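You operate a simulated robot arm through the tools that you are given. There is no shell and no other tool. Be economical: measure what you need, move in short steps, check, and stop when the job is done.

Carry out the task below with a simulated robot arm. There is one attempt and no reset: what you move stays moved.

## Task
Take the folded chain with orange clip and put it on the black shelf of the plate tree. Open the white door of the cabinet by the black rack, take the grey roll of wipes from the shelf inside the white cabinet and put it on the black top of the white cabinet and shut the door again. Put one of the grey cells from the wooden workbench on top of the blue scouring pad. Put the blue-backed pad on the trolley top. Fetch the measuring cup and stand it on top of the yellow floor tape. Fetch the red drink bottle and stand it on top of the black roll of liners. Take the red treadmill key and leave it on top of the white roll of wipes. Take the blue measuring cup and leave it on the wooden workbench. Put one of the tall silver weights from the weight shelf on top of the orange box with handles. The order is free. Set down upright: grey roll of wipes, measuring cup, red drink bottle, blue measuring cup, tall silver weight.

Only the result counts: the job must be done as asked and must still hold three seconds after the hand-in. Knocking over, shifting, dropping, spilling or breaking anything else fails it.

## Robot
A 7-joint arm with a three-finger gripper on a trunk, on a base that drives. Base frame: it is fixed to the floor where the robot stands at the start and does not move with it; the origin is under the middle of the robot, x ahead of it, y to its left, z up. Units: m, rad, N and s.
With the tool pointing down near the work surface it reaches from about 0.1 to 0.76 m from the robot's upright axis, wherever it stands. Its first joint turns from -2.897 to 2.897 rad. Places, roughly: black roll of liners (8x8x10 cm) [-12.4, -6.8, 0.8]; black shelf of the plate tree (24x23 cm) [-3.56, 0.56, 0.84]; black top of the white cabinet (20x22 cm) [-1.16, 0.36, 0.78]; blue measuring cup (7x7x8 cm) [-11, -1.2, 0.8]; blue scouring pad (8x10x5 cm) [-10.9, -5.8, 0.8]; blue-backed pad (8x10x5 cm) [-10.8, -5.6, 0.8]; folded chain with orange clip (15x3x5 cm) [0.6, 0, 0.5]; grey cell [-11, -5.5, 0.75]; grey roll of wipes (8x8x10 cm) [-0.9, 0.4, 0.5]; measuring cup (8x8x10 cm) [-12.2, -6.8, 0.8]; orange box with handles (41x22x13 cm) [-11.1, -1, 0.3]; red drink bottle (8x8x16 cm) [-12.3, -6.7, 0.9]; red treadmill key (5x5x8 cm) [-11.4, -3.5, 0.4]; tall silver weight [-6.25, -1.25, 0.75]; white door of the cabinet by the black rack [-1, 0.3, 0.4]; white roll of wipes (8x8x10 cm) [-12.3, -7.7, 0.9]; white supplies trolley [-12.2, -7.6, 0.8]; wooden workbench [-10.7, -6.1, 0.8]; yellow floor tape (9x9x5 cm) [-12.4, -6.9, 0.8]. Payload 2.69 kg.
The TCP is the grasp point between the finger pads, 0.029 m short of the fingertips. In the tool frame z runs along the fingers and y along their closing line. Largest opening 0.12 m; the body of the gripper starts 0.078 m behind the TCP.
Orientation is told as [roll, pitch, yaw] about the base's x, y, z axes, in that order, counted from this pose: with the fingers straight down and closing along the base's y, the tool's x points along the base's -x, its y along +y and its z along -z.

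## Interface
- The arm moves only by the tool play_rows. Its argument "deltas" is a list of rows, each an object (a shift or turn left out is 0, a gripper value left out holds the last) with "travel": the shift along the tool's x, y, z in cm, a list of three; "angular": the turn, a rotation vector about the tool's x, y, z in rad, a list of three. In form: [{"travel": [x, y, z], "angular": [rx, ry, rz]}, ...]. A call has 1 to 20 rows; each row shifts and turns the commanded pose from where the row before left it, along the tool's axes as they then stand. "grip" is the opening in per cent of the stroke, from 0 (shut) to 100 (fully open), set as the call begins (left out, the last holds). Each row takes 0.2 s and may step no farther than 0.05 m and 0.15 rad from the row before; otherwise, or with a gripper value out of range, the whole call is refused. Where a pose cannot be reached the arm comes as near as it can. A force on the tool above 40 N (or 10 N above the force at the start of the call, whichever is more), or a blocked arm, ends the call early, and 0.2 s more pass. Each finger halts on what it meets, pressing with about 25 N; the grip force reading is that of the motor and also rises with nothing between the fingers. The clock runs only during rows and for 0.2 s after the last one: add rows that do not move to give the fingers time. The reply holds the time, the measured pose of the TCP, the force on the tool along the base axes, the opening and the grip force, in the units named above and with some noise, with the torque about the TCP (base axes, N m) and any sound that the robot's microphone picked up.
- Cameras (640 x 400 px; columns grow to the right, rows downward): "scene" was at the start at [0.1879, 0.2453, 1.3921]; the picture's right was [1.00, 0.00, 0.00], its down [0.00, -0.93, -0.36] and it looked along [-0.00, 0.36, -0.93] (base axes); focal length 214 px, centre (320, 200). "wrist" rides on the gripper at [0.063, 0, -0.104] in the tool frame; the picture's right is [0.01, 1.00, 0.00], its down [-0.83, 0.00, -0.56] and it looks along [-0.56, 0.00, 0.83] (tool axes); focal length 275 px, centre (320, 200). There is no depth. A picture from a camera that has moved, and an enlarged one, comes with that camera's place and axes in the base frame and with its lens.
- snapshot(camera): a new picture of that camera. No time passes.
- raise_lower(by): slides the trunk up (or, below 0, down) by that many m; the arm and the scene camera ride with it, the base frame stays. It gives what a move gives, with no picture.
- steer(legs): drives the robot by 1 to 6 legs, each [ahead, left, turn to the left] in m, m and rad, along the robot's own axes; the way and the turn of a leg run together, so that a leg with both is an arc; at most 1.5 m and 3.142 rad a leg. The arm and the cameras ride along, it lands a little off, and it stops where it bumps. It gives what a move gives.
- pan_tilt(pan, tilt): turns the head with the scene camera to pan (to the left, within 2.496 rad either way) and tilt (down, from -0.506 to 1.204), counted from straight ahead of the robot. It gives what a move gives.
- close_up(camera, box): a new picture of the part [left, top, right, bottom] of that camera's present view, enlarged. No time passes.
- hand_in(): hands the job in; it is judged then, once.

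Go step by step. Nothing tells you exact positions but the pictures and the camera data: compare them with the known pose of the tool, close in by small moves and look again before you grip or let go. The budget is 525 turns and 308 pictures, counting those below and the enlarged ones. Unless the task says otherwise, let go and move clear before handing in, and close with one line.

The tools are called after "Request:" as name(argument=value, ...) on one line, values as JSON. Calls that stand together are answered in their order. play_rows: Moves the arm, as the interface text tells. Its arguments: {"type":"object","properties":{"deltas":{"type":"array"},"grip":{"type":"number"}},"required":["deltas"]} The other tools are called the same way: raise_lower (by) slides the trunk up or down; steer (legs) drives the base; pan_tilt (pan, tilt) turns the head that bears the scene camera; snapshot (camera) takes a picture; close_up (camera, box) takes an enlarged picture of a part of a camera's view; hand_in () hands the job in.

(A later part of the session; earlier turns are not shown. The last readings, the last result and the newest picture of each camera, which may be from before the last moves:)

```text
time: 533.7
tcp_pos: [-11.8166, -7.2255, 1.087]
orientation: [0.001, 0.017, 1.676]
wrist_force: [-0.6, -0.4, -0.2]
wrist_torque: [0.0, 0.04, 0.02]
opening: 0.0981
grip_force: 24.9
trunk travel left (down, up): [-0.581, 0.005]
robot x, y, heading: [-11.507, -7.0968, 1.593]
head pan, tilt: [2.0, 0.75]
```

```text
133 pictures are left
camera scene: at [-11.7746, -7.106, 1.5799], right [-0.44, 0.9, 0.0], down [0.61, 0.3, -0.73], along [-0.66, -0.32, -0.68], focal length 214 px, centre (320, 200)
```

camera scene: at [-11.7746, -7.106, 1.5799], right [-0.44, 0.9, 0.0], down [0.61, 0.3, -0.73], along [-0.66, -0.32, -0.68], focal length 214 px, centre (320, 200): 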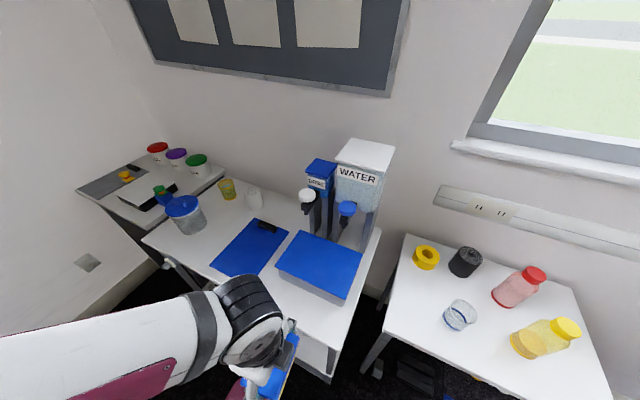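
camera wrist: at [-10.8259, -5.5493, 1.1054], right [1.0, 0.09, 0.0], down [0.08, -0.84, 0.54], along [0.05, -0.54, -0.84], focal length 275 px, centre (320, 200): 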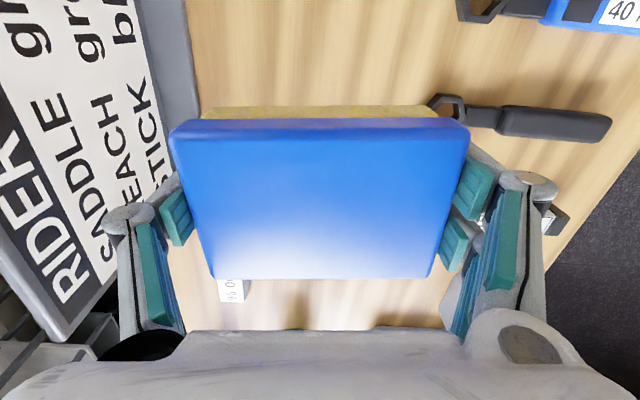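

The trolley top has a free gap between the blue mat and the bucket, around (-12.10, -7.78). I'll place the pad there.

Request:
steer(legs=[[-0.52, 0.04, -0.02]])

Request:
play_rows(deltas=[{"travel": [0, 4, 0]}, {"travel": [0, 4, 0]}, {"travel": [0, 4, 0]}, {"travel": [0, 4, 0]}, {"travel": [0, 4, 0]}])

Request:
snapshot(camera="scene")

Request:
snapshot(camera="wrist")

```text
time: 536.7
tcp_pos: [-11.8508, -7.7351, 1.087]
orientation: [0.003, 0.017, 1.66]
wrist_force: [-0.5, 0.3, -0.7]
wrist_torque: [0.01, 0.01, 0.0]
opening: 0.0981
grip_force: 24.9
trunk travel left (down, up): [-0.581, 0.005]
robot x, y, heading: [-11.5427, -7.6098, 1.572]
head pan, tilt: [2.0, 0.75]
```

```text
time: 537.9
tcp_pos: [-12.0481, -7.7559, 1.0872]
orientation: [0.003, 0.017, 1.658]
wrist_force: [1.4, -0.5, -0.5]
wrist_torque: [0.0, 0.08, 0.0]
opening: 0.098
grip_force: 24.9
trunk travel left (down, up): [-0.581, 0.005]
robot x, y, heading: [-11.5452, -7.6135, 1.575]
head pan, tilt: [2.0, 0.75]
```

```text
132 pictures are left
camera scene: at [-11.8072, -7.6169, 1.5799], right [-0.42, 0.91, 0.0], down [0.62, 0.29, -0.73], along [-0.66, -0.31, -0.68], focal length 214 px, centre (320, 200)
```

scene: 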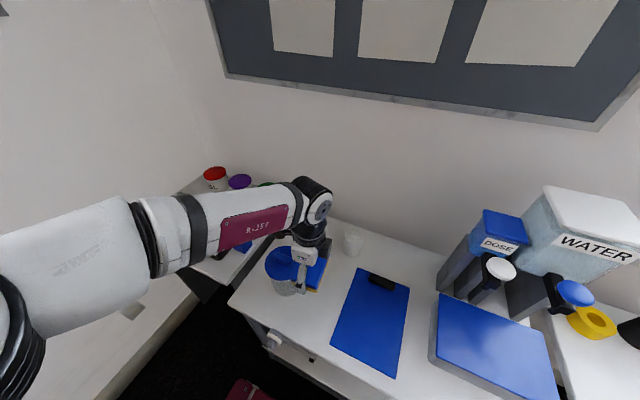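

```text
131 pictures are left
camera wrist: at [-12.0433, -7.8169, 1.1927], right [-1.0, -0.09, 0.0], down [-0.08, 0.84, 0.54], along [-0.05, 0.54, -0.84], focal length 275 px, centre (320, 200)
```

wrist: 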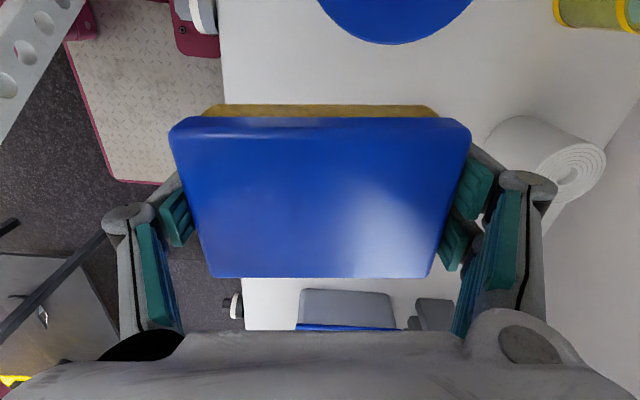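

The bucket's lid is close to where the wrist camera would come down, so I'll set the pad a little nearer the front edge, at (-12.045, -7.728).

Request:
play_rows(deltas=[{"travel": [-2.8, -0.5, 1]}, {"travel": [0, 0, 4]}, {"travel": [0, 0, 4]}, {"travel": [0, 0, 3]}, {}])

Request:
snapshot(camera="wrist")

Request:
close_up(camera="scene", box=[220, 200, 420, 380])

```text
time: 539.1
tcp_pos: [-12.0462, -7.7278, 0.9647]
orientation: [0.002, 0.018, 1.661]
wrist_force: [0.3, 0.3, -0.8]
wrist_torque: [-0.01, 0.0, -0.01]
opening: 0.0979
grip_force: 24.9
trunk travel left (down, up): [-0.581, 0.005]
robot x, y, heading: [-11.5422, -7.6075, 1.575]
head pan, tilt: [2.0, 0.75]
```

```text
130 pictures are left
camera wrist: at [-12.0406, -7.7888, 1.071], right [-1.0, -0.09, 0.0], down [-0.08, 0.84, 0.54], along [-0.05, 0.54, -0.84], focal length 275 px, centre (320, 200)
```

wrist: 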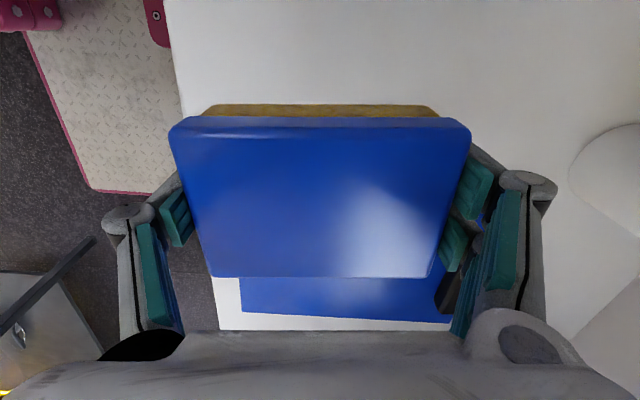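

```text
2.22 times, centred on (320, 290) of scene
camera zoom: at [-11.8077, -7.6169, 1.5799], right [-0.42, 0.91, 0.0], down [0.62, 0.29, -0.73], along [-0.66, -0.31, -0.68], focal length 477 px, centre (320, 0)
```

zoom: 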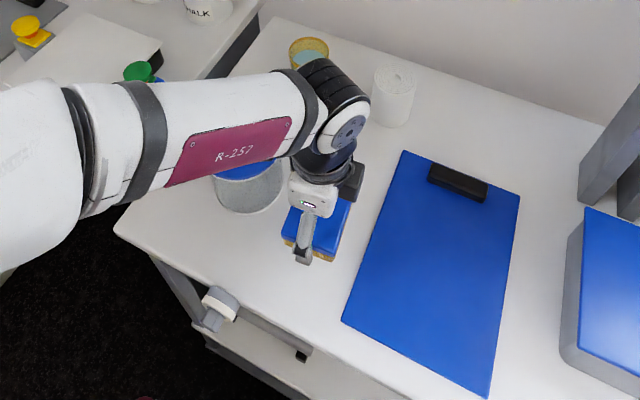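

Request:
play_rows(deltas=[{"travel": [0.7, 0, 3]}, {"travel": [0, 0, 3]}, {"travel": [0, 0, 2]}, {}])

Request:
close_up(camera="scene", box=[240, 220, 380, 340])

```text
time: 540.1
tcp_pos: [-12.0457, -7.736, 0.8863]
orientation: [0.001, 0.017, 1.66]
wrist_force: [-1.0, 0.9, -1.4]
wrist_torque: [0.05, -0.01, -0.01]
opening: 0.0979
grip_force: 24.5
trunk travel left (down, up): [-0.581, 0.005]
robot x, y, heading: [-11.5411, -7.6143, 1.576]
head pan, tilt: [2.0, 0.75]
```

```text
3.33 times, centred on (310, 280) of scene
camera zoom: at [-11.8078, -7.6169, 1.5798], right [-0.42, 0.91, 0.0], down [0.62, 0.29, -0.73], along [-0.66, -0.31, -0.68], focal length 715 px, centre (353, -67)
```

zoom: 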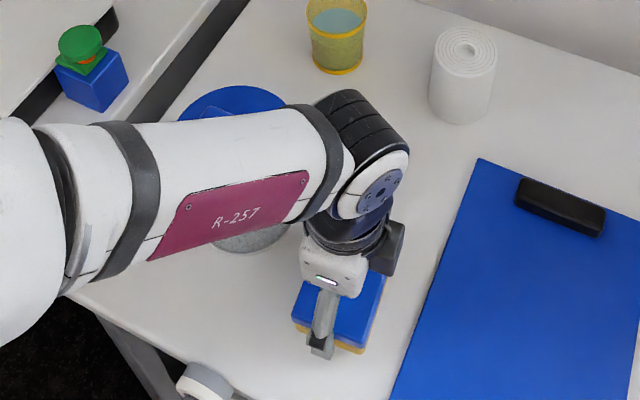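

Request:
play_rows(deltas=[{"travel": [0, 0, 1]}, {"travel": [0, 0, 1]}, {}])

Request:
play_rows(deltas=[{"travel": [0, 0, 0.6]}, {}])

Request:
play_rows(deltas=[{"travel": [0, 0, 0.6]}, {}])

```text
time: 540.9
tcp_pos: [-12.0464, -7.7355, 0.8689]
orientation: [0.001, 0.018, 1.66]
wrist_force: [5.3, 1.9, 27.0]
wrist_torque: [0.24, -0.9, 0.04]
opening: 0.0984
grip_force: 24.9
trunk travel left (down, up): [-0.581, 0.005]
robot x, y, heading: [-11.5439, -7.6109, 1.573]
head pan, tilt: [2.0, 0.75]
```

```text
time: 541.2
tcp_pos: [-12.0474, -7.7354, 0.8692]
orientation: [0.005, 0.019, 1.658]
wrist_force: [7.7, 0.3, 14.1]
wrist_torque: [0.17, -0.61, -0.12]
opening: 0.098
grip_force: 25.5
trunk travel left (down, up): [-0.581, 0.005]
robot x, y, heading: [-11.5386, -7.6118, 1.579]
head pan, tilt: [2.0, 0.75]
stopped in row 1: the force on the tool passed its limit at 48 N (the readings are from after the stop); the commanded pose is now the measured one
```

```text
time: 541.6
tcp_pos: [-12.0479, -7.7362, 0.87]
orientation: [0.003, 0.019, 1.661]
wrist_force: [6.3, -0.2, 15.1]
wrist_torque: [0.21, -0.6, -0.11]
opening: 0.0984
grip_force: 24.7
trunk travel left (down, up): [-0.581, 0.005]
robot x, y, heading: [-11.5426, -7.6075, 1.58]
head pan, tilt: [2.0, 0.75]
stopped in row 1: the force on the tool passed its limit at 49 N (the readings are from after the stop); the commanded pose is now the measured one
```

On the trolley top. Releasing and lifting.

Request:
play_rows(deltas=[{"travel": [0, 0, -0.2]}, {}, {}], grip=100)

Request:
play_rows(deltas=[{"travel": [0, 0, -3]}, {"travel": [0, 0, -4]}, {"travel": [0, 0, -4]}, {"travel": [0, 0, -4]}, {"travel": [0, 0, -4]}])

Request:
snapshot(camera="wrist")

```text
time: 542.4
tcp_pos: [-12.0477, -7.7349, 0.87]
orientation: [0.004, 0.02, 1.659]
wrist_force: [0.3, 0.3, 0.6]
wrist_torque: [-0.01, -0.04, -0.02]
opening: 0.1199
grip_force: 0.1
trunk travel left (down, up): [-0.581, 0.005]
robot x, y, heading: [-11.5427, -7.6095, 1.58]
head pan, tilt: [2.0, 0.75]
```

```text
time: 543.6
tcp_pos: [-12.0494, -7.7327, 1.0613]
orientation: [0.001, 0.019, 1.659]
wrist_force: [0.7, -0.7, -0.2]
wrist_torque: [0.03, -0.03, 0.01]
opening: 0.1198
grip_force: 0.1
trunk travel left (down, up): [-0.581, 0.005]
robot x, y, heading: [-11.543, -7.6115, 1.575]
head pan, tilt: [2.0, 0.75]
```

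```text
127 pictures are left
camera wrist: at [-12.0434, -7.7939, 1.1664], right [-1.0, -0.09, 0.0], down [-0.08, 0.84, 0.54], along [-0.05, 0.54, -0.84], focal length 275 px, centre (320, 200)
```

wrist: 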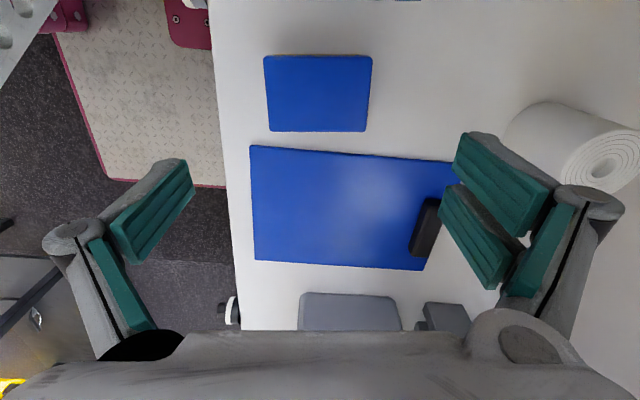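

The blue-backed pad is on the trolley. Next the window table. I'll retract, drive up beside it with the robot turned slightly (heading ≈1.8), and look.

Request:
play_rows(deltas=[{"travel": [0, -4, 0]}, {"travel": [0, -4, 0]}, {"travel": [0, -4, 0]}, {"travel": [0, -4, 0]}, {"travel": [0, -4, 0]}, {"angular": [0, 0, 0.14]}, {"angular": [0, 0, 0.14]}, {"angular": [0, 0, 0.14]}, {"angular": [0, 0, 0.14]}, {"angular": [0, 0, 0.14]}, {"angular": [0, 0, 0.14]}])

Request:
steer(legs=[[0.85, 0.0, 0], [0, 0.08, 0.225]])

Request:
pan_tilt(pan=1.9, tilt=0.8)

Request:
snapshot(camera="scene")

```text
time: 546.0
tcp_pos: [-11.848, -7.7151, 1.0589]
orientation: [-0.012, 0.011, 0.818]
wrist_force: [-0.3, -1.0, -0.4]
wrist_torque: [0.0, -0.01, -0.03]
opening: 0.1199
grip_force: 0.0
trunk travel left (down, up): [-0.581, 0.005]
robot x, y, heading: [-11.5438, -7.6111, 1.577]
head pan, tilt: [2.0, 0.75]
```

```text
time: 551.2
tcp_pos: [-11.9029, -6.9467, 1.059]
orientation: [-0.012, 0.016, 1.051]
wrist_force: [0.7, 0.1, -0.4]
wrist_torque: [-0.02, 0.02, -0.02]
opening: 0.12
grip_force: 0.0
trunk travel left (down, up): [-0.581, 0.005]
robot x, y, heading: [-11.6288, -6.774, 1.804]
head pan, tilt: [2.0, 0.75]
```

```text
time: 551.9
tcp_pos: [-11.9024, -6.9466, 1.06]
orientation: [-0.012, 0.016, 1.052]
wrist_force: [-0.8, 0.2, 0.1]
wrist_torque: [0.01, -0.02, -0.02]
opening: 0.1196
grip_force: 0.0
trunk travel left (down, up): [-0.581, 0.005]
robot x, y, heading: [-11.6232, -6.7765, 1.806]
head pan, tilt: [1.901, 0.799]
```

```text
126 pictures are left
camera scene: at [-11.8885, -6.8357, 1.5759], right [-0.54, 0.84, 0.0], down [0.61, 0.38, -0.7], along [-0.59, -0.37, -0.72], focal length 214 px, centre (320, 200)
```

scene: 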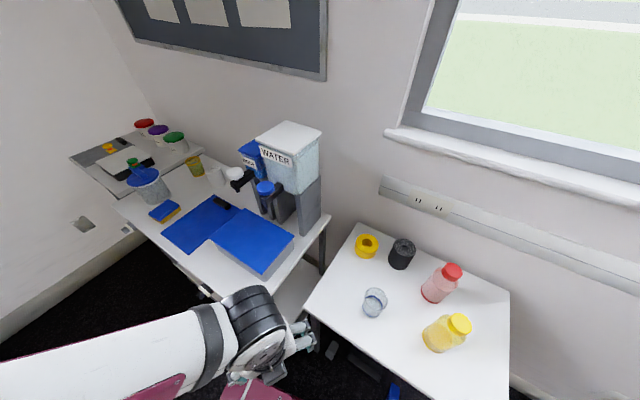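

Request:
steer(legs=[[0.12, 0.0, 0]])

Request:
play_rows(deltas=[{"angular": [0, 0, 0.15]}, {"angular": [0, 0, 0.15]}, {"angular": [0, 0, 0.15]}, {"travel": [3, 0, 0]}, {"travel": [3, 0, 0], "angular": [0, 0.13, 0]}, {"angular": [0, 0.13, 0]}, {"angular": [0, 0.13, 0]}])

Request:
raise_lower(by=-0.17)

Request:
snapshot(camera="wrist")

```text
time: 553.1
tcp_pos: [-11.9299, -6.8311, 1.0602]
orientation: [-0.011, 0.014, 1.049]
wrist_force: [0.3, -0.4, -0.3]
wrist_torque: [-0.01, -0.01, 0.03]
opening: 0.1199
grip_force: 0.1
trunk travel left (down, up): [-0.581, 0.005]
robot x, y, heading: [-11.6577, -6.6625, 1.803]
head pan, tilt: [1.901, 0.799]
```

```text
time: 554.8
tcp_pos: [-11.9809, -6.8669, 1.0596]
orientation: [-0.015, 0.399, 0.594]
wrist_force: [-0.4, -1.0, 0.2]
wrist_torque: [0.04, -0.01, 0.03]
opening: 0.1199
grip_force: 0.0
trunk travel left (down, up): [-0.581, 0.005]
robot x, y, heading: [-11.6557, -6.6597, 1.804]
head pan, tilt: [1.901, 0.799]
```

```text
time: 556.7
tcp_pos: [-11.9796, -6.8667, 0.891]
orientation: [-0.019, 0.398, 0.595]
wrist_force: [0.2, -0.5, -0.6]
wrist_torque: [0.01, -0.02, -0.02]
opening: 0.1201
grip_force: 0.0
trunk travel left (down, up): [-0.411, 0.175]
robot x, y, heading: [-11.6567, -6.6608, 1.806]
head pan, tilt: [1.901, 0.799]
```

```text
125 pictures are left
camera wrist: at [-11.9956, -6.8745, 1.011], right [-0.57, 0.82, -0.02], down [0.81, 0.56, 0.19], along [0.16, 0.09, -0.98], focal length 275 px, centre (320, 200)
```

wrist: 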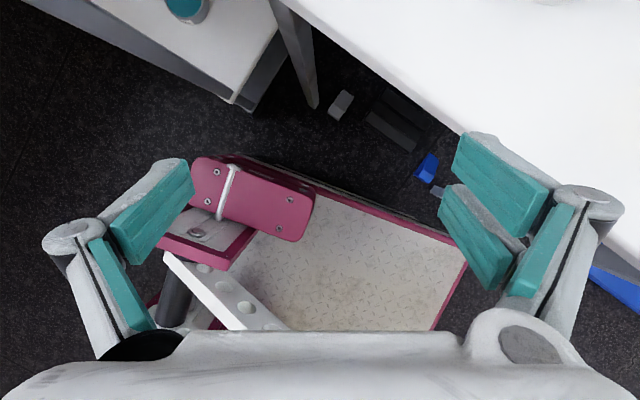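

Request:
play_rows(deltas=[{"travel": [2.2, 3.46, 0.3]}, {"travel": [2.2, 3.46, 0.3]}, {"travel": [2.2, 3.46, 0.3]}, {"travel": [2.2, 3.46, 0.3]}, {"travel": [2.2, 3.46, 0.3]}])

Request:
snapshot(camera="wrist")

Request:
snapshot(camera="scene")

```text
time: 557.9
tcp_pos: [-12.1672, -6.7822, 0.9158]
orientation: [-0.017, 0.399, 0.592]
wrist_force: [0.5, 0.1, 0.2]
wrist_torque: [0.02, 0.04, 0.02]
opening: 0.1201
grip_force: 0.1
trunk travel left (down, up): [-0.411, 0.175]
robot x, y, heading: [-11.6538, -6.6601, 1.806]
head pan, tilt: [1.901, 0.799]
```

```text
124 pictures are left
camera wrist: at [-12.1829, -6.7911, 1.0361], right [-0.57, 0.82, -0.02], down [0.81, 0.56, 0.19], along [0.16, 0.1, -0.98], focal length 275 px, centre (320, 200)
```

wrist: 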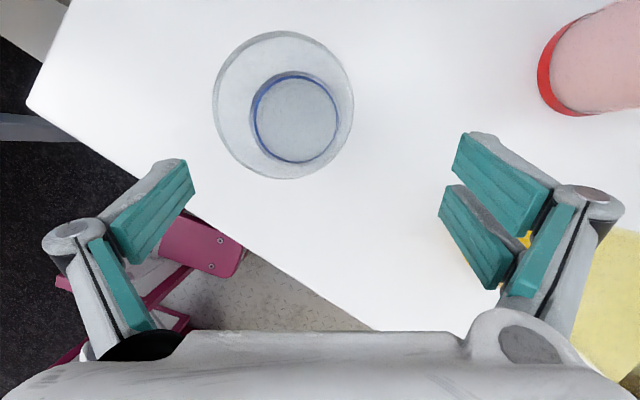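

```text
123 pictures are left
camera scene: at [-11.9547, -6.5574, 1.4058], right [-0.53, 0.84, 0.0], down [0.61, 0.38, -0.7], along [-0.59, -0.37, -0.72], focal length 214 px, centre (320, 200)
```

scene: 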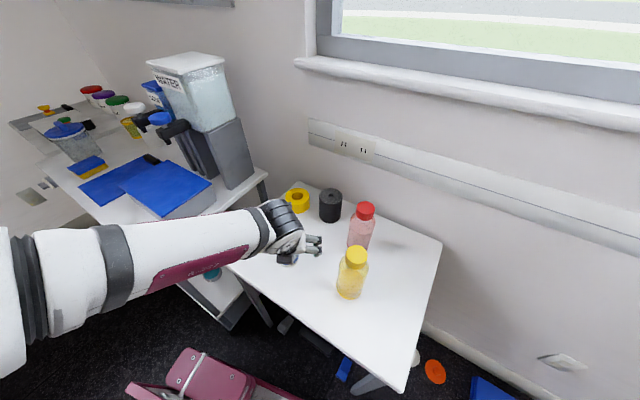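

Request:
play_rows(deltas=[{"travel": [0, -2.3, 1]}, {"travel": [0, 0, 3]}])

Request:
snapshot(camera="wrist")

```text
time: 558.5
tcp_pos: [-12.1669, -6.8107, 0.8799]
orientation: [-0.018, 0.4, 0.593]
wrist_force: [0.2, 0.1, 0.2]
wrist_torque: [-0.01, 0.03, 0.01]
opening: 0.1202
grip_force: 0.0
trunk travel left (down, up): [-0.411, 0.175]
robot x, y, heading: [-11.6586, -6.6578, 1.803]
head pan, tilt: [1.901, 0.799]
```

```text
122 pictures are left
camera wrist: at [-12.1823, -6.8198, 1.0002], right [-0.57, 0.82, -0.01], down [0.81, 0.56, 0.19], along [0.16, 0.1, -0.98], focal length 275 px, centre (320, 200)
```

wrist: 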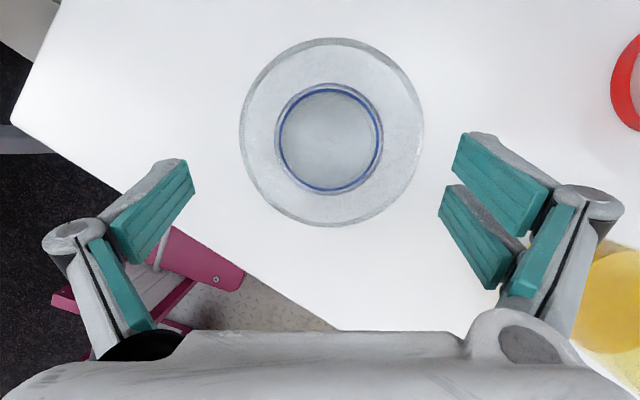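

Request:
play_rows(deltas=[{"travel": [0.2, 0.6, 3]}, {"travel": [0.15, 0, 2.2]}])

Request:
snapshot(camera="wrist")

```text
time: 559.1
tcp_pos: [-12.1885, -6.82, 0.8321]
orientation: [-0.019, 0.397, 0.592]
wrist_force: [-0.1, 0.2, -0.4]
wrist_torque: [-0.02, 0.01, -0.05]
opening: 0.1202
grip_force: 0.1
trunk travel left (down, up): [-0.411, 0.175]
robot x, y, heading: [-11.657, -6.661, 1.805]
head pan, tilt: [1.901, 0.799]
```

```text
121 pictures are left
camera wrist: at [-12.2048, -6.8292, 0.9535], right [-0.57, 0.82, -0.02], down [0.81, 0.56, 0.19], along [0.16, 0.1, -0.98], focal length 275 px, centre (320, 200)
```

wrist: 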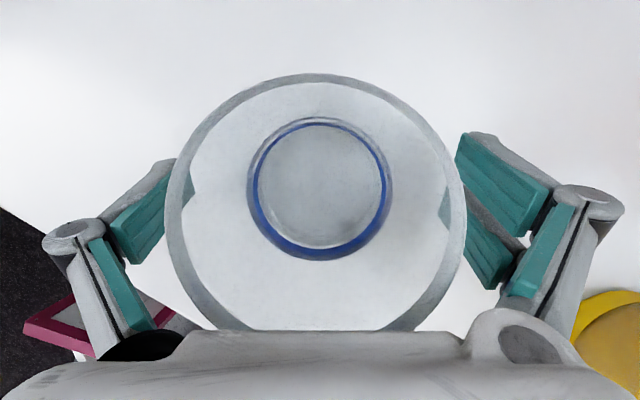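

Request:
play_rows(deltas=[{}, {}, {}], grip=0)

Request:
play_rows(deltas=[{"travel": [0.8, 0, -1.85]}, {"travel": [1.55, 0, -3.7]}, {"travel": [1.55, 0, -3.7]}])

Request:
snapshot(camera="wrist")

Request:
snapshot(camera="scene")

```text
time: 559.9
tcp_pos: [-12.1896, -6.8195, 0.8319]
orientation: [-0.018, 0.399, 0.592]
wrist_force: [-0.3, -0.2, 9.0]
wrist_torque: [-0.08, 0.24, 0.01]
opening: 0.0643
grip_force: 25.2
trunk travel left (down, up): [-0.411, 0.175]
robot x, y, heading: [-11.6556, -6.663, 1.802]
head pan, tilt: [1.901, 0.799]
```

```text
time: 560.7
tcp_pos: [-12.1895, -6.8179, 0.9357]
orientation: [-0.019, 0.397, 0.593]
wrist_force: [-0.3, 0.4, -1.1]
wrist_torque: [-0.01, 0.0, -0.01]
opening: 0.0641
grip_force: 25.3
trunk travel left (down, up): [-0.411, 0.175]
robot x, y, heading: [-11.6557, -6.6625, 1.807]
head pan, tilt: [1.901, 0.799]
```

```text
120 pictures are left
camera wrist: at [-12.2057, -6.8263, 1.0553], right [-0.57, 0.82, -0.02], down [0.81, 0.56, 0.19], along [0.17, 0.1, -0.98], focal length 275 px, centre (320, 200)
```

wrist: 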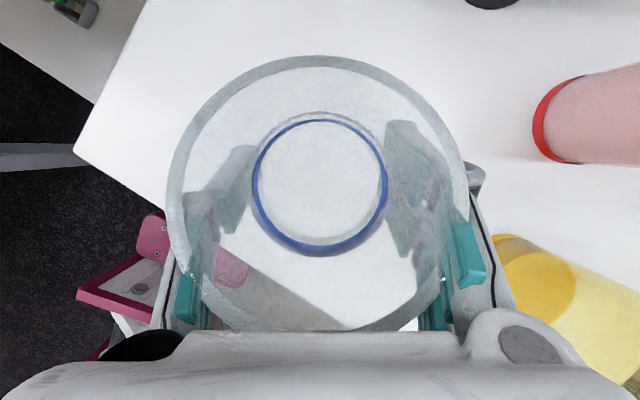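

```text
119 pictures are left
camera scene: at [-11.9552, -6.5574, 1.4057], right [-0.53, 0.85, 0.0], down [0.61, 0.38, -0.7], along [-0.59, -0.37, -0.72], focal length 214 px, centre (320, 200)
```

scene: 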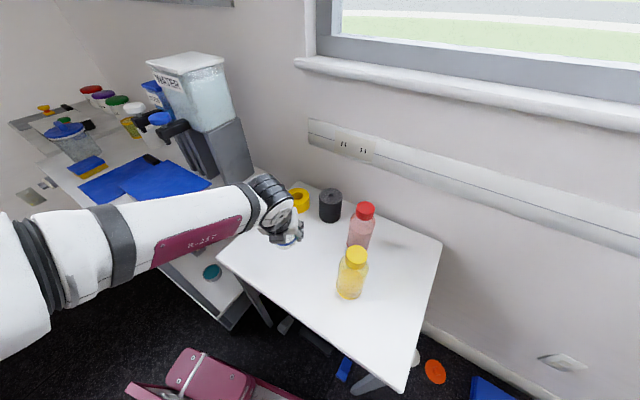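

The cup is held upright. The tape is at about (-12.39, -6.93), top z≈0.82; the black roll at (-12.42, -6.81). I'll raise, shift the base and bring the cup over the tape.

Request:
play_rows(deltas=[{"travel": [1.17, 0, -2.8]}])

Request:
steer(legs=[[-0.09, 0.04, 0]])

Request:
play_rows(deltas=[{"travel": [2.9, 1.8, 1.23]}, {"travel": [2.9, 1.8, 1.23]}, {"travel": [2.9, 1.8, 1.23]}])

Request:
snapshot(camera="scene")

Request:
snapshot(camera="wrist")

```text
time: 561.1
tcp_pos: [-12.1908, -6.817, 0.9632]
orientation: [-0.019, 0.399, 0.593]
wrist_force: [-0.9, 0.8, -0.8]
wrist_torque: [0.02, 0.0, 0.0]
opening: 0.064
grip_force: 25.0
trunk travel left (down, up): [-0.411, 0.175]
robot x, y, heading: [-11.6543, -6.6615, 1.801]
head pan, tilt: [1.901, 0.799]
```

```text
time: 562.2
tcp_pos: [-12.2069, -6.9149, 0.9624]
orientation: [-0.018, 0.399, 0.592]
wrist_force: [0.0, -0.8, -0.6]
wrist_torque: [-0.01, 0.01, 0.03]
opening: 0.0636
grip_force: 25.4
trunk travel left (down, up): [-0.411, 0.175]
robot x, y, heading: [-11.6714, -6.7581, 1.801]
head pan, tilt: [1.901, 0.799]
```

```text
time: 563.0
tcp_pos: [-12.315, -6.9233, 0.962]
orientation: [-0.019, 0.396, 0.593]
wrist_force: [0.6, -0.9, 0.7]
wrist_torque: [0.04, 0.03, -0.02]
opening: 0.0635
grip_force: 24.9
trunk travel left (down, up): [-0.411, 0.175]
robot x, y, heading: [-11.6766, -6.7593, 1.802]
head pan, tilt: [1.901, 0.799]
```

```text
118 pictures are left
camera scene: at [-11.973, -6.655, 1.4058], right [-0.53, 0.85, 0.0], down [0.61, 0.38, -0.7], along [-0.59, -0.37, -0.72], focal length 214 px, centre (320, 200)
```

scene: 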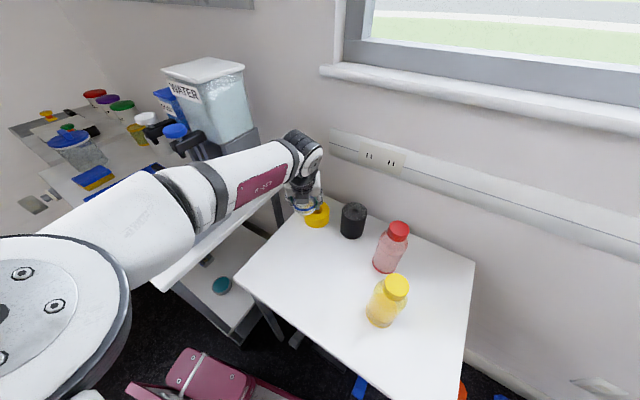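

```text
117 pictures are left
camera wrist: at [-12.3308, -6.9332, 1.0826], right [-0.57, 0.82, -0.02], down [0.81, 0.56, 0.19], along [0.17, 0.1, -0.98], focal length 275 px, centre (320, 200)
```

wrist: 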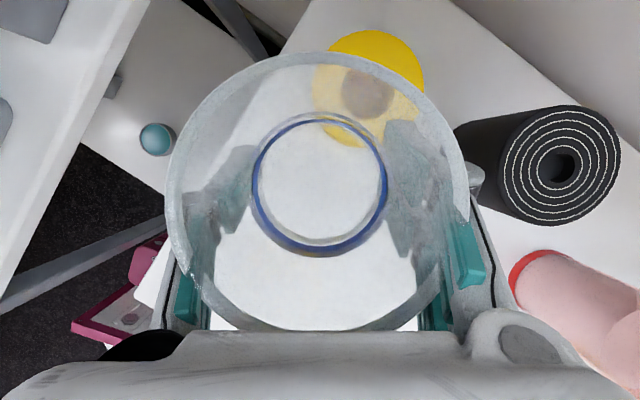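

Request:
play_rows(deltas=[{"travel": [3.1, 2.05, 1.33]}, {"travel": [3.1, 2.05, 1.33]}, {}])

Request:
snapshot(camera="wrist")

```text
time: 563.8
tcp_pos: [-12.385, -6.9434, 0.9668]
orientation: [-0.018, 0.409, 0.615]
wrist_force: [-0.4, 0.8, -0.8]
wrist_torque: [-0.01, 0.01, -0.02]
opening: 0.0636
grip_force: 25.2
trunk travel left (down, up): [-0.411, 0.175]
robot x, y, heading: [-11.6747, -6.7595, 1.805]
head pan, tilt: [1.901, 0.799]
```

```text
116 pictures are left
camera wrist: at [-12.3997, -6.9516, 1.0882], right [-0.59, 0.81, -0.02], down [0.79, 0.58, 0.18], along [0.16, 0.09, -0.98], focal length 275 px, centre (320, 200)
```

wrist: 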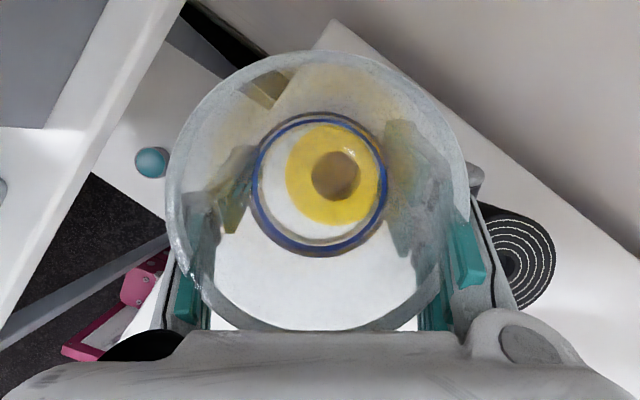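

The cup is nearly centred over the tape. Small correction, then lower.

Request:
play_rows(deltas=[{"travel": [-0.5, 1.4, 0]}, {"travel": [-1.17, 0, 2.76]}, {"travel": [-1.17, 0, 2.76]}, {}])

Request:
snapshot(camera="wrist")

Request:
close_up(camera="scene", box=[260, 150, 400, 260])

```text
time: 565.0
tcp_pos: [-12.3867, -6.9396, 0.9068]
orientation: [-0.023, 0.41, 0.628]
wrist_force: [-0.3, -0.2, -0.9]
wrist_torque: [-0.02, -0.02, 0.02]
opening: 0.0637
grip_force: 25.3
trunk travel left (down, up): [-0.411, 0.175]
robot x, y, heading: [-11.6758, -6.759, 1.805]
head pan, tilt: [1.901, 0.799]
stopped in row 4: the arm was blocked; the commanded pose is now the measured one
```

```text
115 pictures are left
camera wrist: at [-12.4007, -6.9467, 1.0281], right [-0.6, 0.8, -0.02], down [0.79, 0.59, 0.18], along [0.15, 0.09, -0.98], focal length 275 px, centre (320, 200)
```

wrist: 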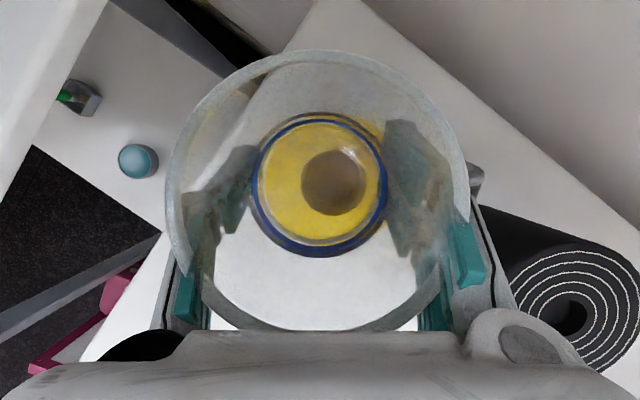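

```text
3.64 times, centred on (330, 205) of scene
camera zoom: at [-11.9735, -6.6549, 1.4057], right [-0.53, 0.85, 0.0], down [0.61, 0.38, -0.7], along [-0.59, -0.37, -0.72], focal length 780 px, centre (284, 182)
```

zoom: 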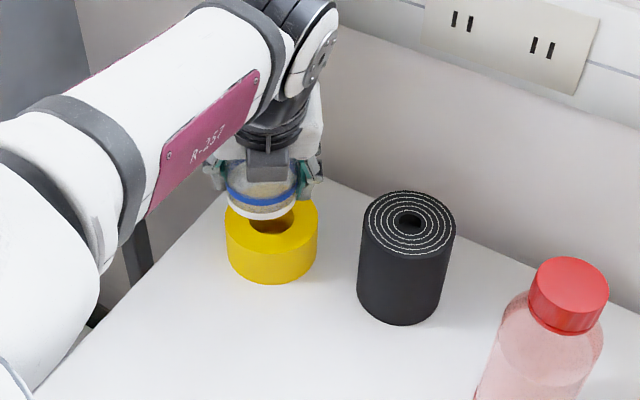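

Request:
raise_lower(by=-0.02)

Request:
play_rows(deltas=[{"travel": [-0.5, 1.2, 0]}, {}])

Request:
snapshot(camera="wrist")

```text
time: 565.7
tcp_pos: [-12.3888, -6.9344, 0.8872]
orientation: [-0.022, 0.41, 0.62]
wrist_force: [0.6, -0.4, 0.2]
wrist_torque: [0.02, 0.01, -0.02]
opening: 0.0637
grip_force: 25.1
trunk travel left (down, up): [-0.391, 0.195]
robot x, y, heading: [-11.6732, -6.7606, 1.802]
head pan, tilt: [1.901, 0.799]
```

```text
time: 566.3
tcp_pos: [-12.3898, -6.9261, 0.8826]
orientation: [-0.023, 0.406, 0.627]
wrist_force: [1.0, -0.5, 0.1]
wrist_torque: [-0.01, 0.01, -0.01]
opening: 0.0637
grip_force: 25.0
trunk travel left (down, up): [-0.391, 0.195]
robot x, y, heading: [-11.6778, -6.7604, 1.805]
head pan, tilt: [1.901, 0.799]
```

```text
113 pictures are left
camera wrist: at [-12.4043, -6.9341, 1.0038], right [-0.6, 0.8, -0.02], down [0.79, 0.59, 0.18], along [0.16, 0.09, -0.98], focal length 275 px, centre (320, 200)
```

wrist: 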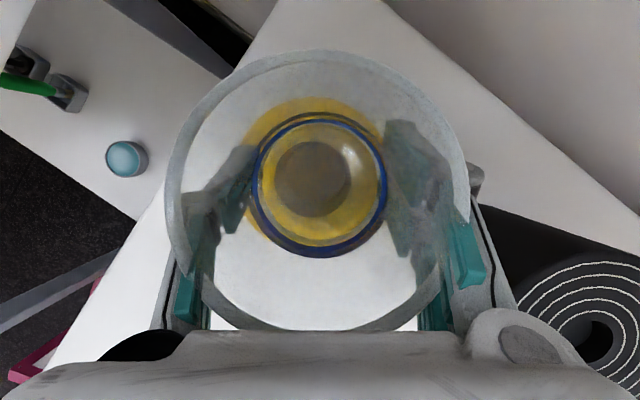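

Request:
play_rows(deltas=[{"travel": [0, -0.6, 0]}])

Request:
raise_lower(by=-0.008)

Request:
raise_lower(by=-0.005)

Request:
close_up(camera="scene", box=[260, 150, 380, 250])

```text
time: 566.7
tcp_pos: [-12.3909, -6.9248, 0.8869]
orientation: [-0.022, 0.413, 0.617]
wrist_force: [-0.5, 0.3, 0.4]
wrist_torque: [-0.01, -0.02, -0.04]
opening: 0.0636
grip_force: 24.9
trunk travel left (down, up): [-0.391, 0.195]
robot x, y, heading: [-11.6753, -6.7596, 1.807]
head pan, tilt: [1.901, 0.799]
```

```text
time: 567.2
tcp_pos: [-12.39, -6.9268, 0.8808]
orientation: [-0.018, 0.417, 0.621]
wrist_force: [1.9, 7.5, 25.5]
wrist_torque: [0.43, 0.37, -0.06]
opening: 0.0637
grip_force: 24.9
trunk travel left (down, up): [-0.383, 0.203]
robot x, y, heading: [-11.6756, -6.7579, 1.802]
head pan, tilt: [1.901, 0.799]
```

```text
time: 567.6
tcp_pos: [-12.3898, -6.9273, 0.8818]
orientation: [-0.017, 0.422, 0.623]
wrist_force: [-0.5, -0.1, 7.2]
wrist_torque: [0.31, 0.14, 0.07]
opening: 0.0637
grip_force: 24.8
trunk travel left (down, up): [-0.381, 0.205]
robot x, y, heading: [-11.6712, -6.7598, 1.806]
head pan, tilt: [1.901, 0.799]
stopped: the force on the tool passed its limit at 45 N (the readings are from after the stop); the commanded pose is now the measured one
```

```text
4.00 times, centred on (320, 200) of scene
camera zoom: at [-11.9775, -6.6364, 1.3755], right [-0.53, 0.85, 0.0], down [0.61, 0.38, -0.7], along [-0.59, -0.37, -0.72], focal length 858 px, centre (320, 200)
```

zoom: 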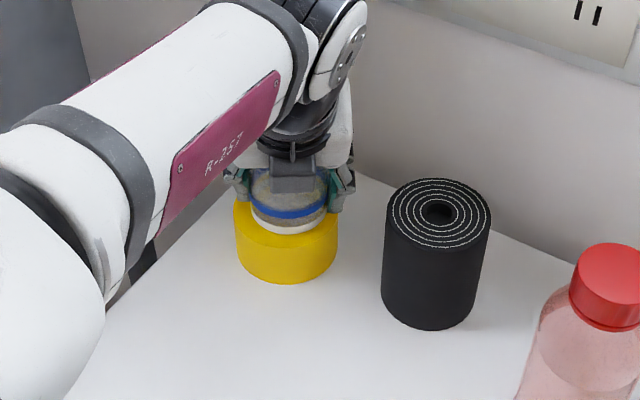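

Seated on the tape. Releasing and withdrawing along the tool axis.

Request:
play_rows(deltas=[{}, {}, {}], grip=85)

Request:
play_rows(deltas=[{"travel": [0, 0, -3]}, {"travel": [0, 0, -4]}, {"travel": [0, 0, -4]}, {"travel": [0, 0, -3]}])

Request:
snapshot(camera="wrist")

Request:
snapshot(camera="scene")

```text
time: 568.4
tcp_pos: [-12.3911, -6.9268, 0.88]
orientation: [-0.018, 0.418, 0.624]
wrist_force: [0.5, 0.3, 0.0]
wrist_torque: [-0.01, -0.01, -0.01]
opening: 0.1017
grip_force: 0.1
trunk travel left (down, up): [-0.381, 0.205]
robot x, y, heading: [-11.6715, -6.7575, 1.802]
head pan, tilt: [1.901, 0.799]
```

```text
time: 569.4
tcp_pos: [-12.3456, -6.8945, 1.0067]
orientation: [-0.017, 0.419, 0.621]
wrist_force: [-0.5, 0.3, -0.2]
wrist_torque: [0.02, -0.03, 0.0]
opening: 0.1023
grip_force: 0.1
trunk travel left (down, up): [-0.381, 0.205]
robot x, y, heading: [-11.6745, -6.7552, 1.809]
head pan, tilt: [1.901, 0.799]
```

```text
111 pictures are left
camera wrist: at [-12.3584, -6.9017, 1.1289], right [-0.59, 0.81, -0.01], down [0.79, 0.59, 0.17], along [0.15, 0.09, -0.99], focal length 275 px, centre (320, 200)
```

wrist: 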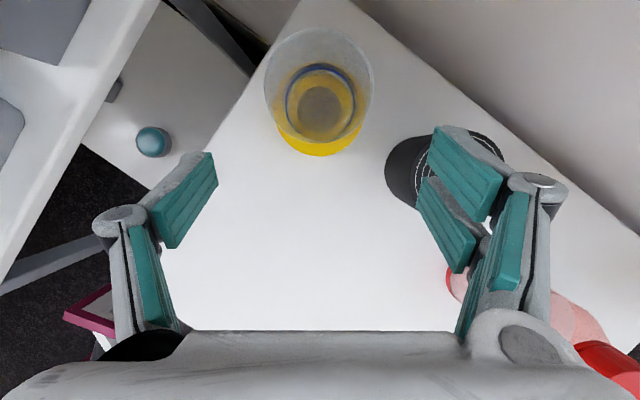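

```text
110 pictures are left
camera scene: at [-11.9779, -6.6368, 1.3756], right [-0.53, 0.85, 0.0], down [0.61, 0.38, -0.7], along [-0.59, -0.37, -0.72], focal length 214 px, centre (320, 200)
```

scene: 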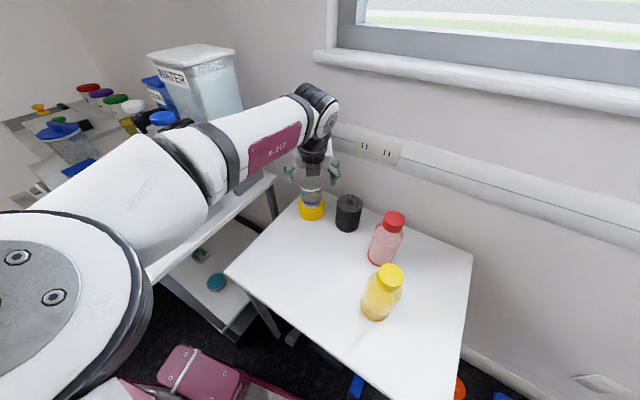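

The measuring cup stands on the tape. Now the red bottle: raising and shifting the base north.

Request:
raise_lower(by=0.06)

Request:
steer(legs=[[0.24, -0.07, 0]])

Request:
snapshot(camera="wrist")

Request:
snapshot(camera="scene")

```text
time: 570.4
tcp_pos: [-12.3457, -6.892, 1.068]
orientation: [-0.016, 0.417, 0.621]
wrist_force: [-0.1, 0.7, 0.2]
wrist_torque: [0.03, 0.0, 0.01]
opening: 0.1019
grip_force: 0.0
trunk travel left (down, up): [-0.441, 0.145]
robot x, y, heading: [-11.6761, -6.7566, 1.807]
head pan, tilt: [1.901, 0.799]
```

```text
time: 572.2
tcp_pos: [-12.3328, -6.6454, 1.0676]
orientation: [-0.018, 0.419, 0.625]
wrist_force: [0.2, 0.7, 0.8]
wrist_torque: [-0.03, 0.0, 0.04]
opening: 0.1018
grip_force: 0.0
trunk travel left (down, up): [-0.441, 0.145]
robot x, y, heading: [-11.6635, -6.5089, 1.811]
head pan, tilt: [1.901, 0.799]
```

```text
109 pictures are left
camera wrist: at [-12.3462, -6.6537, 1.1892], right [-0.6, 0.8, -0.01], down [0.79, 0.59, 0.17], along [0.15, 0.09, -0.99], focal length 275 px, centre (320, 200)
```

wrist: 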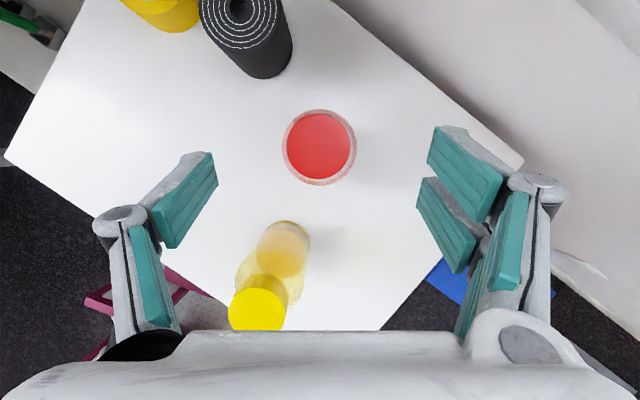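

```text
108 pictures are left
camera scene: at [-11.9567, -6.4269, 1.4357], right [-0.54, 0.84, 0.0], down [0.6, 0.39, -0.7], along [-0.59, -0.38, -0.72], focal length 214 px, centre (320, 200)
```

scene: 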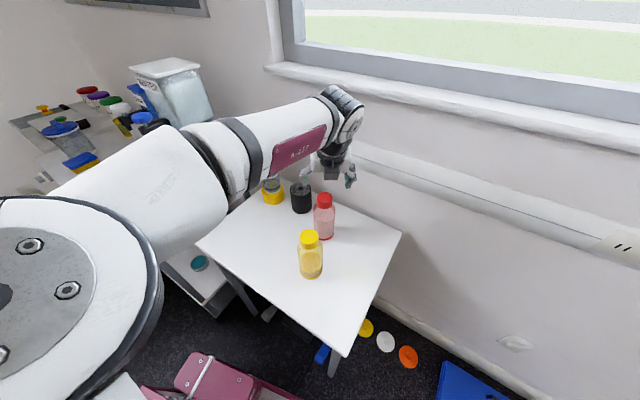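

Request:
play_rows(deltas=[{"travel": [-1.2, -0.4, 3.6]}, {"travel": [-1.2, 0, 3.6]}, {"travel": [-1.2, 0, 3.6]}], grip=100)

Request:
snapshot(camera="wrist")

```text
time: 573.0
tcp_pos: [-12.3386, -6.6551, 0.9557]
orientation: [-0.017, 0.419, 0.625]
wrist_force: [0.3, -0.1, 0.0]
wrist_torque: [-0.01, 0.02, 0.0]
opening: 0.1201
grip_force: 0.0
trunk travel left (down, up): [-0.441, 0.145]
robot x, y, heading: [-11.6622, -6.5117, 1.811]
head pan, tilt: [1.901, 0.799]
```

```text
107 pictures are left
camera wrist: at [-12.3521, -6.6628, 1.0762], right [-0.6, 0.8, -0.01], down [0.79, 0.59, 0.17], along [0.14, 0.09, -0.99], focal length 275 px, centre (320, 200)
```

wrist: 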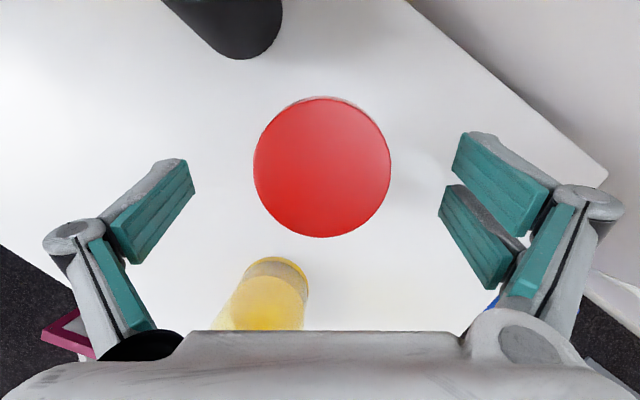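

Request:
close_up(camera="scene", box=[270, 160, 380, 260])

```text
4.00 times, centred on (325, 210) of scene
camera zoom: at [-11.9565, -6.4268, 1.4357], right [-0.54, 0.84, 0.0], down [0.6, 0.39, -0.7], along [-0.59, -0.38, -0.72], focal length 858 px, centre (300, 160)
```

zoom: 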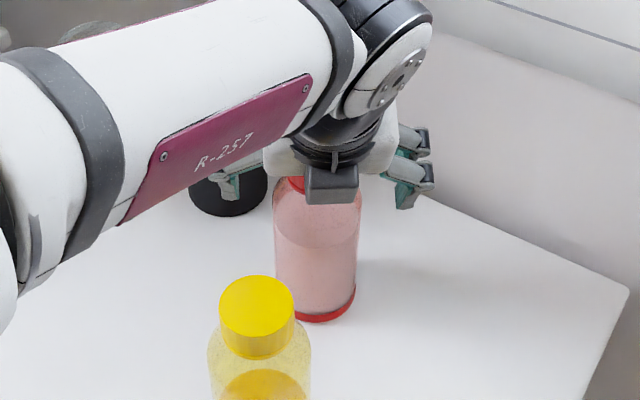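

Request:
play_rows(deltas=[{"travel": [-0.5, 0, 2.3]}, {"travel": [-0.4, 0, 2.0]}])

Request:
snapshot(camera="wrist")

Request:
close_up(camera="scene", box=[270, 160, 380, 260])

```text
time: 573.6
tcp_pos: [-12.347, -6.6628, 0.912]
orientation: [-0.017, 0.417, 0.629]
wrist_force: [-0.7, 0.0, 0.4]
wrist_torque: [0.01, 0.0, -0.03]
opening: 0.1198
grip_force: 0.0
trunk travel left (down, up): [-0.441, 0.145]
robot x, y, heading: [-11.6642, -6.5124, 1.811]
head pan, tilt: [1.901, 0.799]
```

```text
105 pictures are left
camera wrist: at [-12.3595, -6.6695, 1.0326], right [-0.6, 0.8, -0.01], down [0.79, 0.59, 0.17], along [0.15, 0.09, -0.99], focal length 275 px, centre (320, 200)
```

wrist: 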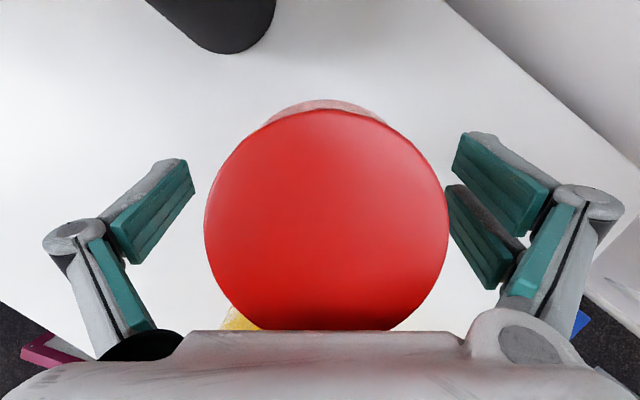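

```text
4.00 times, centred on (325, 210) of scene
camera zoom: at [-11.9566, -6.4268, 1.4357], right [-0.54, 0.84, 0.0], down [0.6, 0.39, -0.7], along [-0.59, -0.38, -0.72], focal length 858 px, centre (300, 160)
```

zoom: 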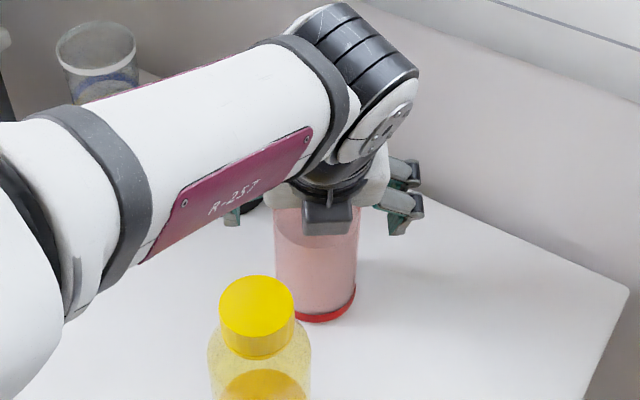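

The cap is just below the palm, so I won't go lower; closing here on the bottle's upper body.

Request:
play_rows(deltas=[{"travel": [0.2, 0.2, -0.45]}])

Request:
play_rows(deltas=[{}, {}, {}], grip=0)

Request:
play_rows(deltas=[{"travel": [0.8, 0, -1.83]}, {}])

Request:
close_up(camera="scene", box=[270, 160, 380, 260])

```text
time: 574.0
tcp_pos: [-12.3462, -6.6604, 0.9153]
orientation: [-0.018, 0.417, 0.626]
wrist_force: [-0.2, 0.4, -0.1]
wrist_torque: [0.02, 0.01, -0.04]
opening: 0.12
grip_force: 0.1
trunk travel left (down, up): [-0.441, 0.145]
robot x, y, heading: [-11.664, -6.5117, 1.804]
head pan, tilt: [1.901, 0.799]
```

```text
time: 574.8
tcp_pos: [-12.3475, -6.6599, 0.9163]
orientation: [-0.018, 0.419, 0.626]
wrist_force: [-0.4, 2.2, 7.2]
wrist_torque: [0.48, 0.17, -0.07]
opening: 0.0711
grip_force: 25.0
trunk travel left (down, up): [-0.441, 0.145]
robot x, y, heading: [-11.6654, -6.5087, 1.805]
head pan, tilt: [1.901, 0.799]
```

```text
time: 575.4
tcp_pos: [-12.3472, -6.6598, 0.9357]
orientation: [-0.02, 0.417, 0.626]
wrist_force: [-0.3, -0.8, -5.2]
wrist_torque: [0.01, 0.01, -0.01]
opening: 0.0711
grip_force: 24.5
trunk travel left (down, up): [-0.441, 0.145]
robot x, y, heading: [-11.6668, -6.5082, 1.806]
head pan, tilt: [1.901, 0.799]
```

```text
4.00 times, centred on (325, 210) of scene
camera zoom: at [-11.9569, -6.4269, 1.4356], right [-0.54, 0.84, 0.0], down [0.6, 0.39, -0.7], along [-0.59, -0.38, -0.72], focal length 858 px, centre (300, 160)
```

zoom: 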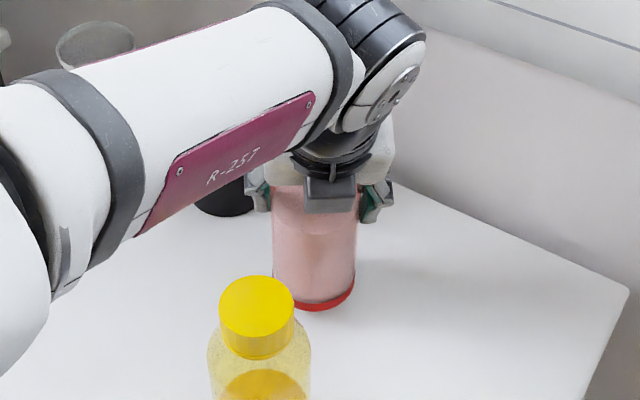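

The bottle is lifted. Raising it above the roll's height, then moving the base toward the roll.

Request:
raise_lower(by=0.06)

Request:
play_rows(deltas=[{"travel": [1.24, 0, -2.75]}, {"travel": [1.24, 0, -2.75]}])

Request:
steer(legs=[[-0.12, 0.062, 0]])

Request:
snapshot(camera="scene")

Request:
snapshot(camera="wrist")

```text
time: 576.4
tcp_pos: [-12.3477, -6.6612, 0.9973]
orientation: [-0.019, 0.418, 0.626]
wrist_force: [-0.1, -0.4, -4.9]
wrist_torque: [-0.03, -0.01, -0.01]
opening: 0.0711
grip_force: 24.9
trunk travel left (down, up): [-0.501, 0.085]
robot x, y, heading: [-11.6606, -6.5117, 1.81]
head pan, tilt: [1.901, 0.799]
```

```text
time: 577.0
tcp_pos: [-12.346, -6.6588, 1.0562]
orientation: [-0.018, 0.417, 0.626]
wrist_force: [0.2, -0.6, -4.5]
wrist_torque: [0.01, -0.02, 0.0]
opening: 0.0712
grip_force: 25.2
trunk travel left (down, up): [-0.501, 0.085]
robot x, y, heading: [-11.6624, -6.5087, 1.807]
head pan, tilt: [1.901, 0.799]
```

```text
time: 578.3
tcp_pos: [-12.38, -6.7883, 1.0562]
orientation: [-0.017, 0.416, 0.625]
wrist_force: [-0.8, -0.1, -4.6]
wrist_torque: [0.02, 0.04, 0.02]
opening: 0.0709
grip_force: 25.0
trunk travel left (down, up): [-0.501, 0.085]
robot x, y, heading: [-11.6946, -6.638, 1.809]
head pan, tilt: [1.901, 0.799]
```

```text
102 pictures are left
camera scene: at [-11.9774, -6.607, 1.4961], right [-0.54, 0.84, 0.0], down [0.61, 0.38, -0.7], along [-0.59, -0.37, -0.72], focal length 214 px, centre (320, 200)
```

scene: 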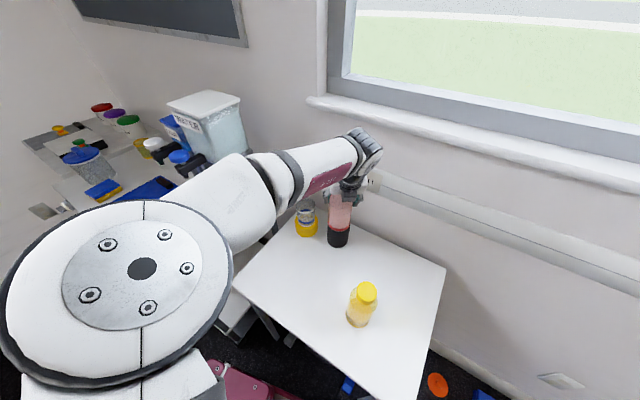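

```text
101 pictures are left
camera wrist: at [-12.3937, -6.7962, 1.1782], right [-0.59, 0.8, -0.01], down [0.79, 0.59, 0.17], along [0.15, 0.09, -0.99], focal length 275 px, centre (320, 200)
```

wrist: 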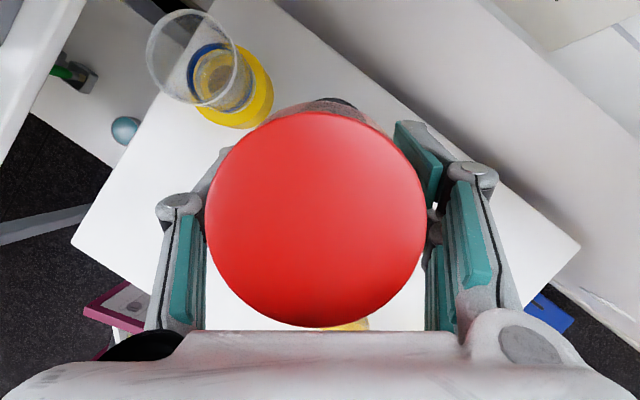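

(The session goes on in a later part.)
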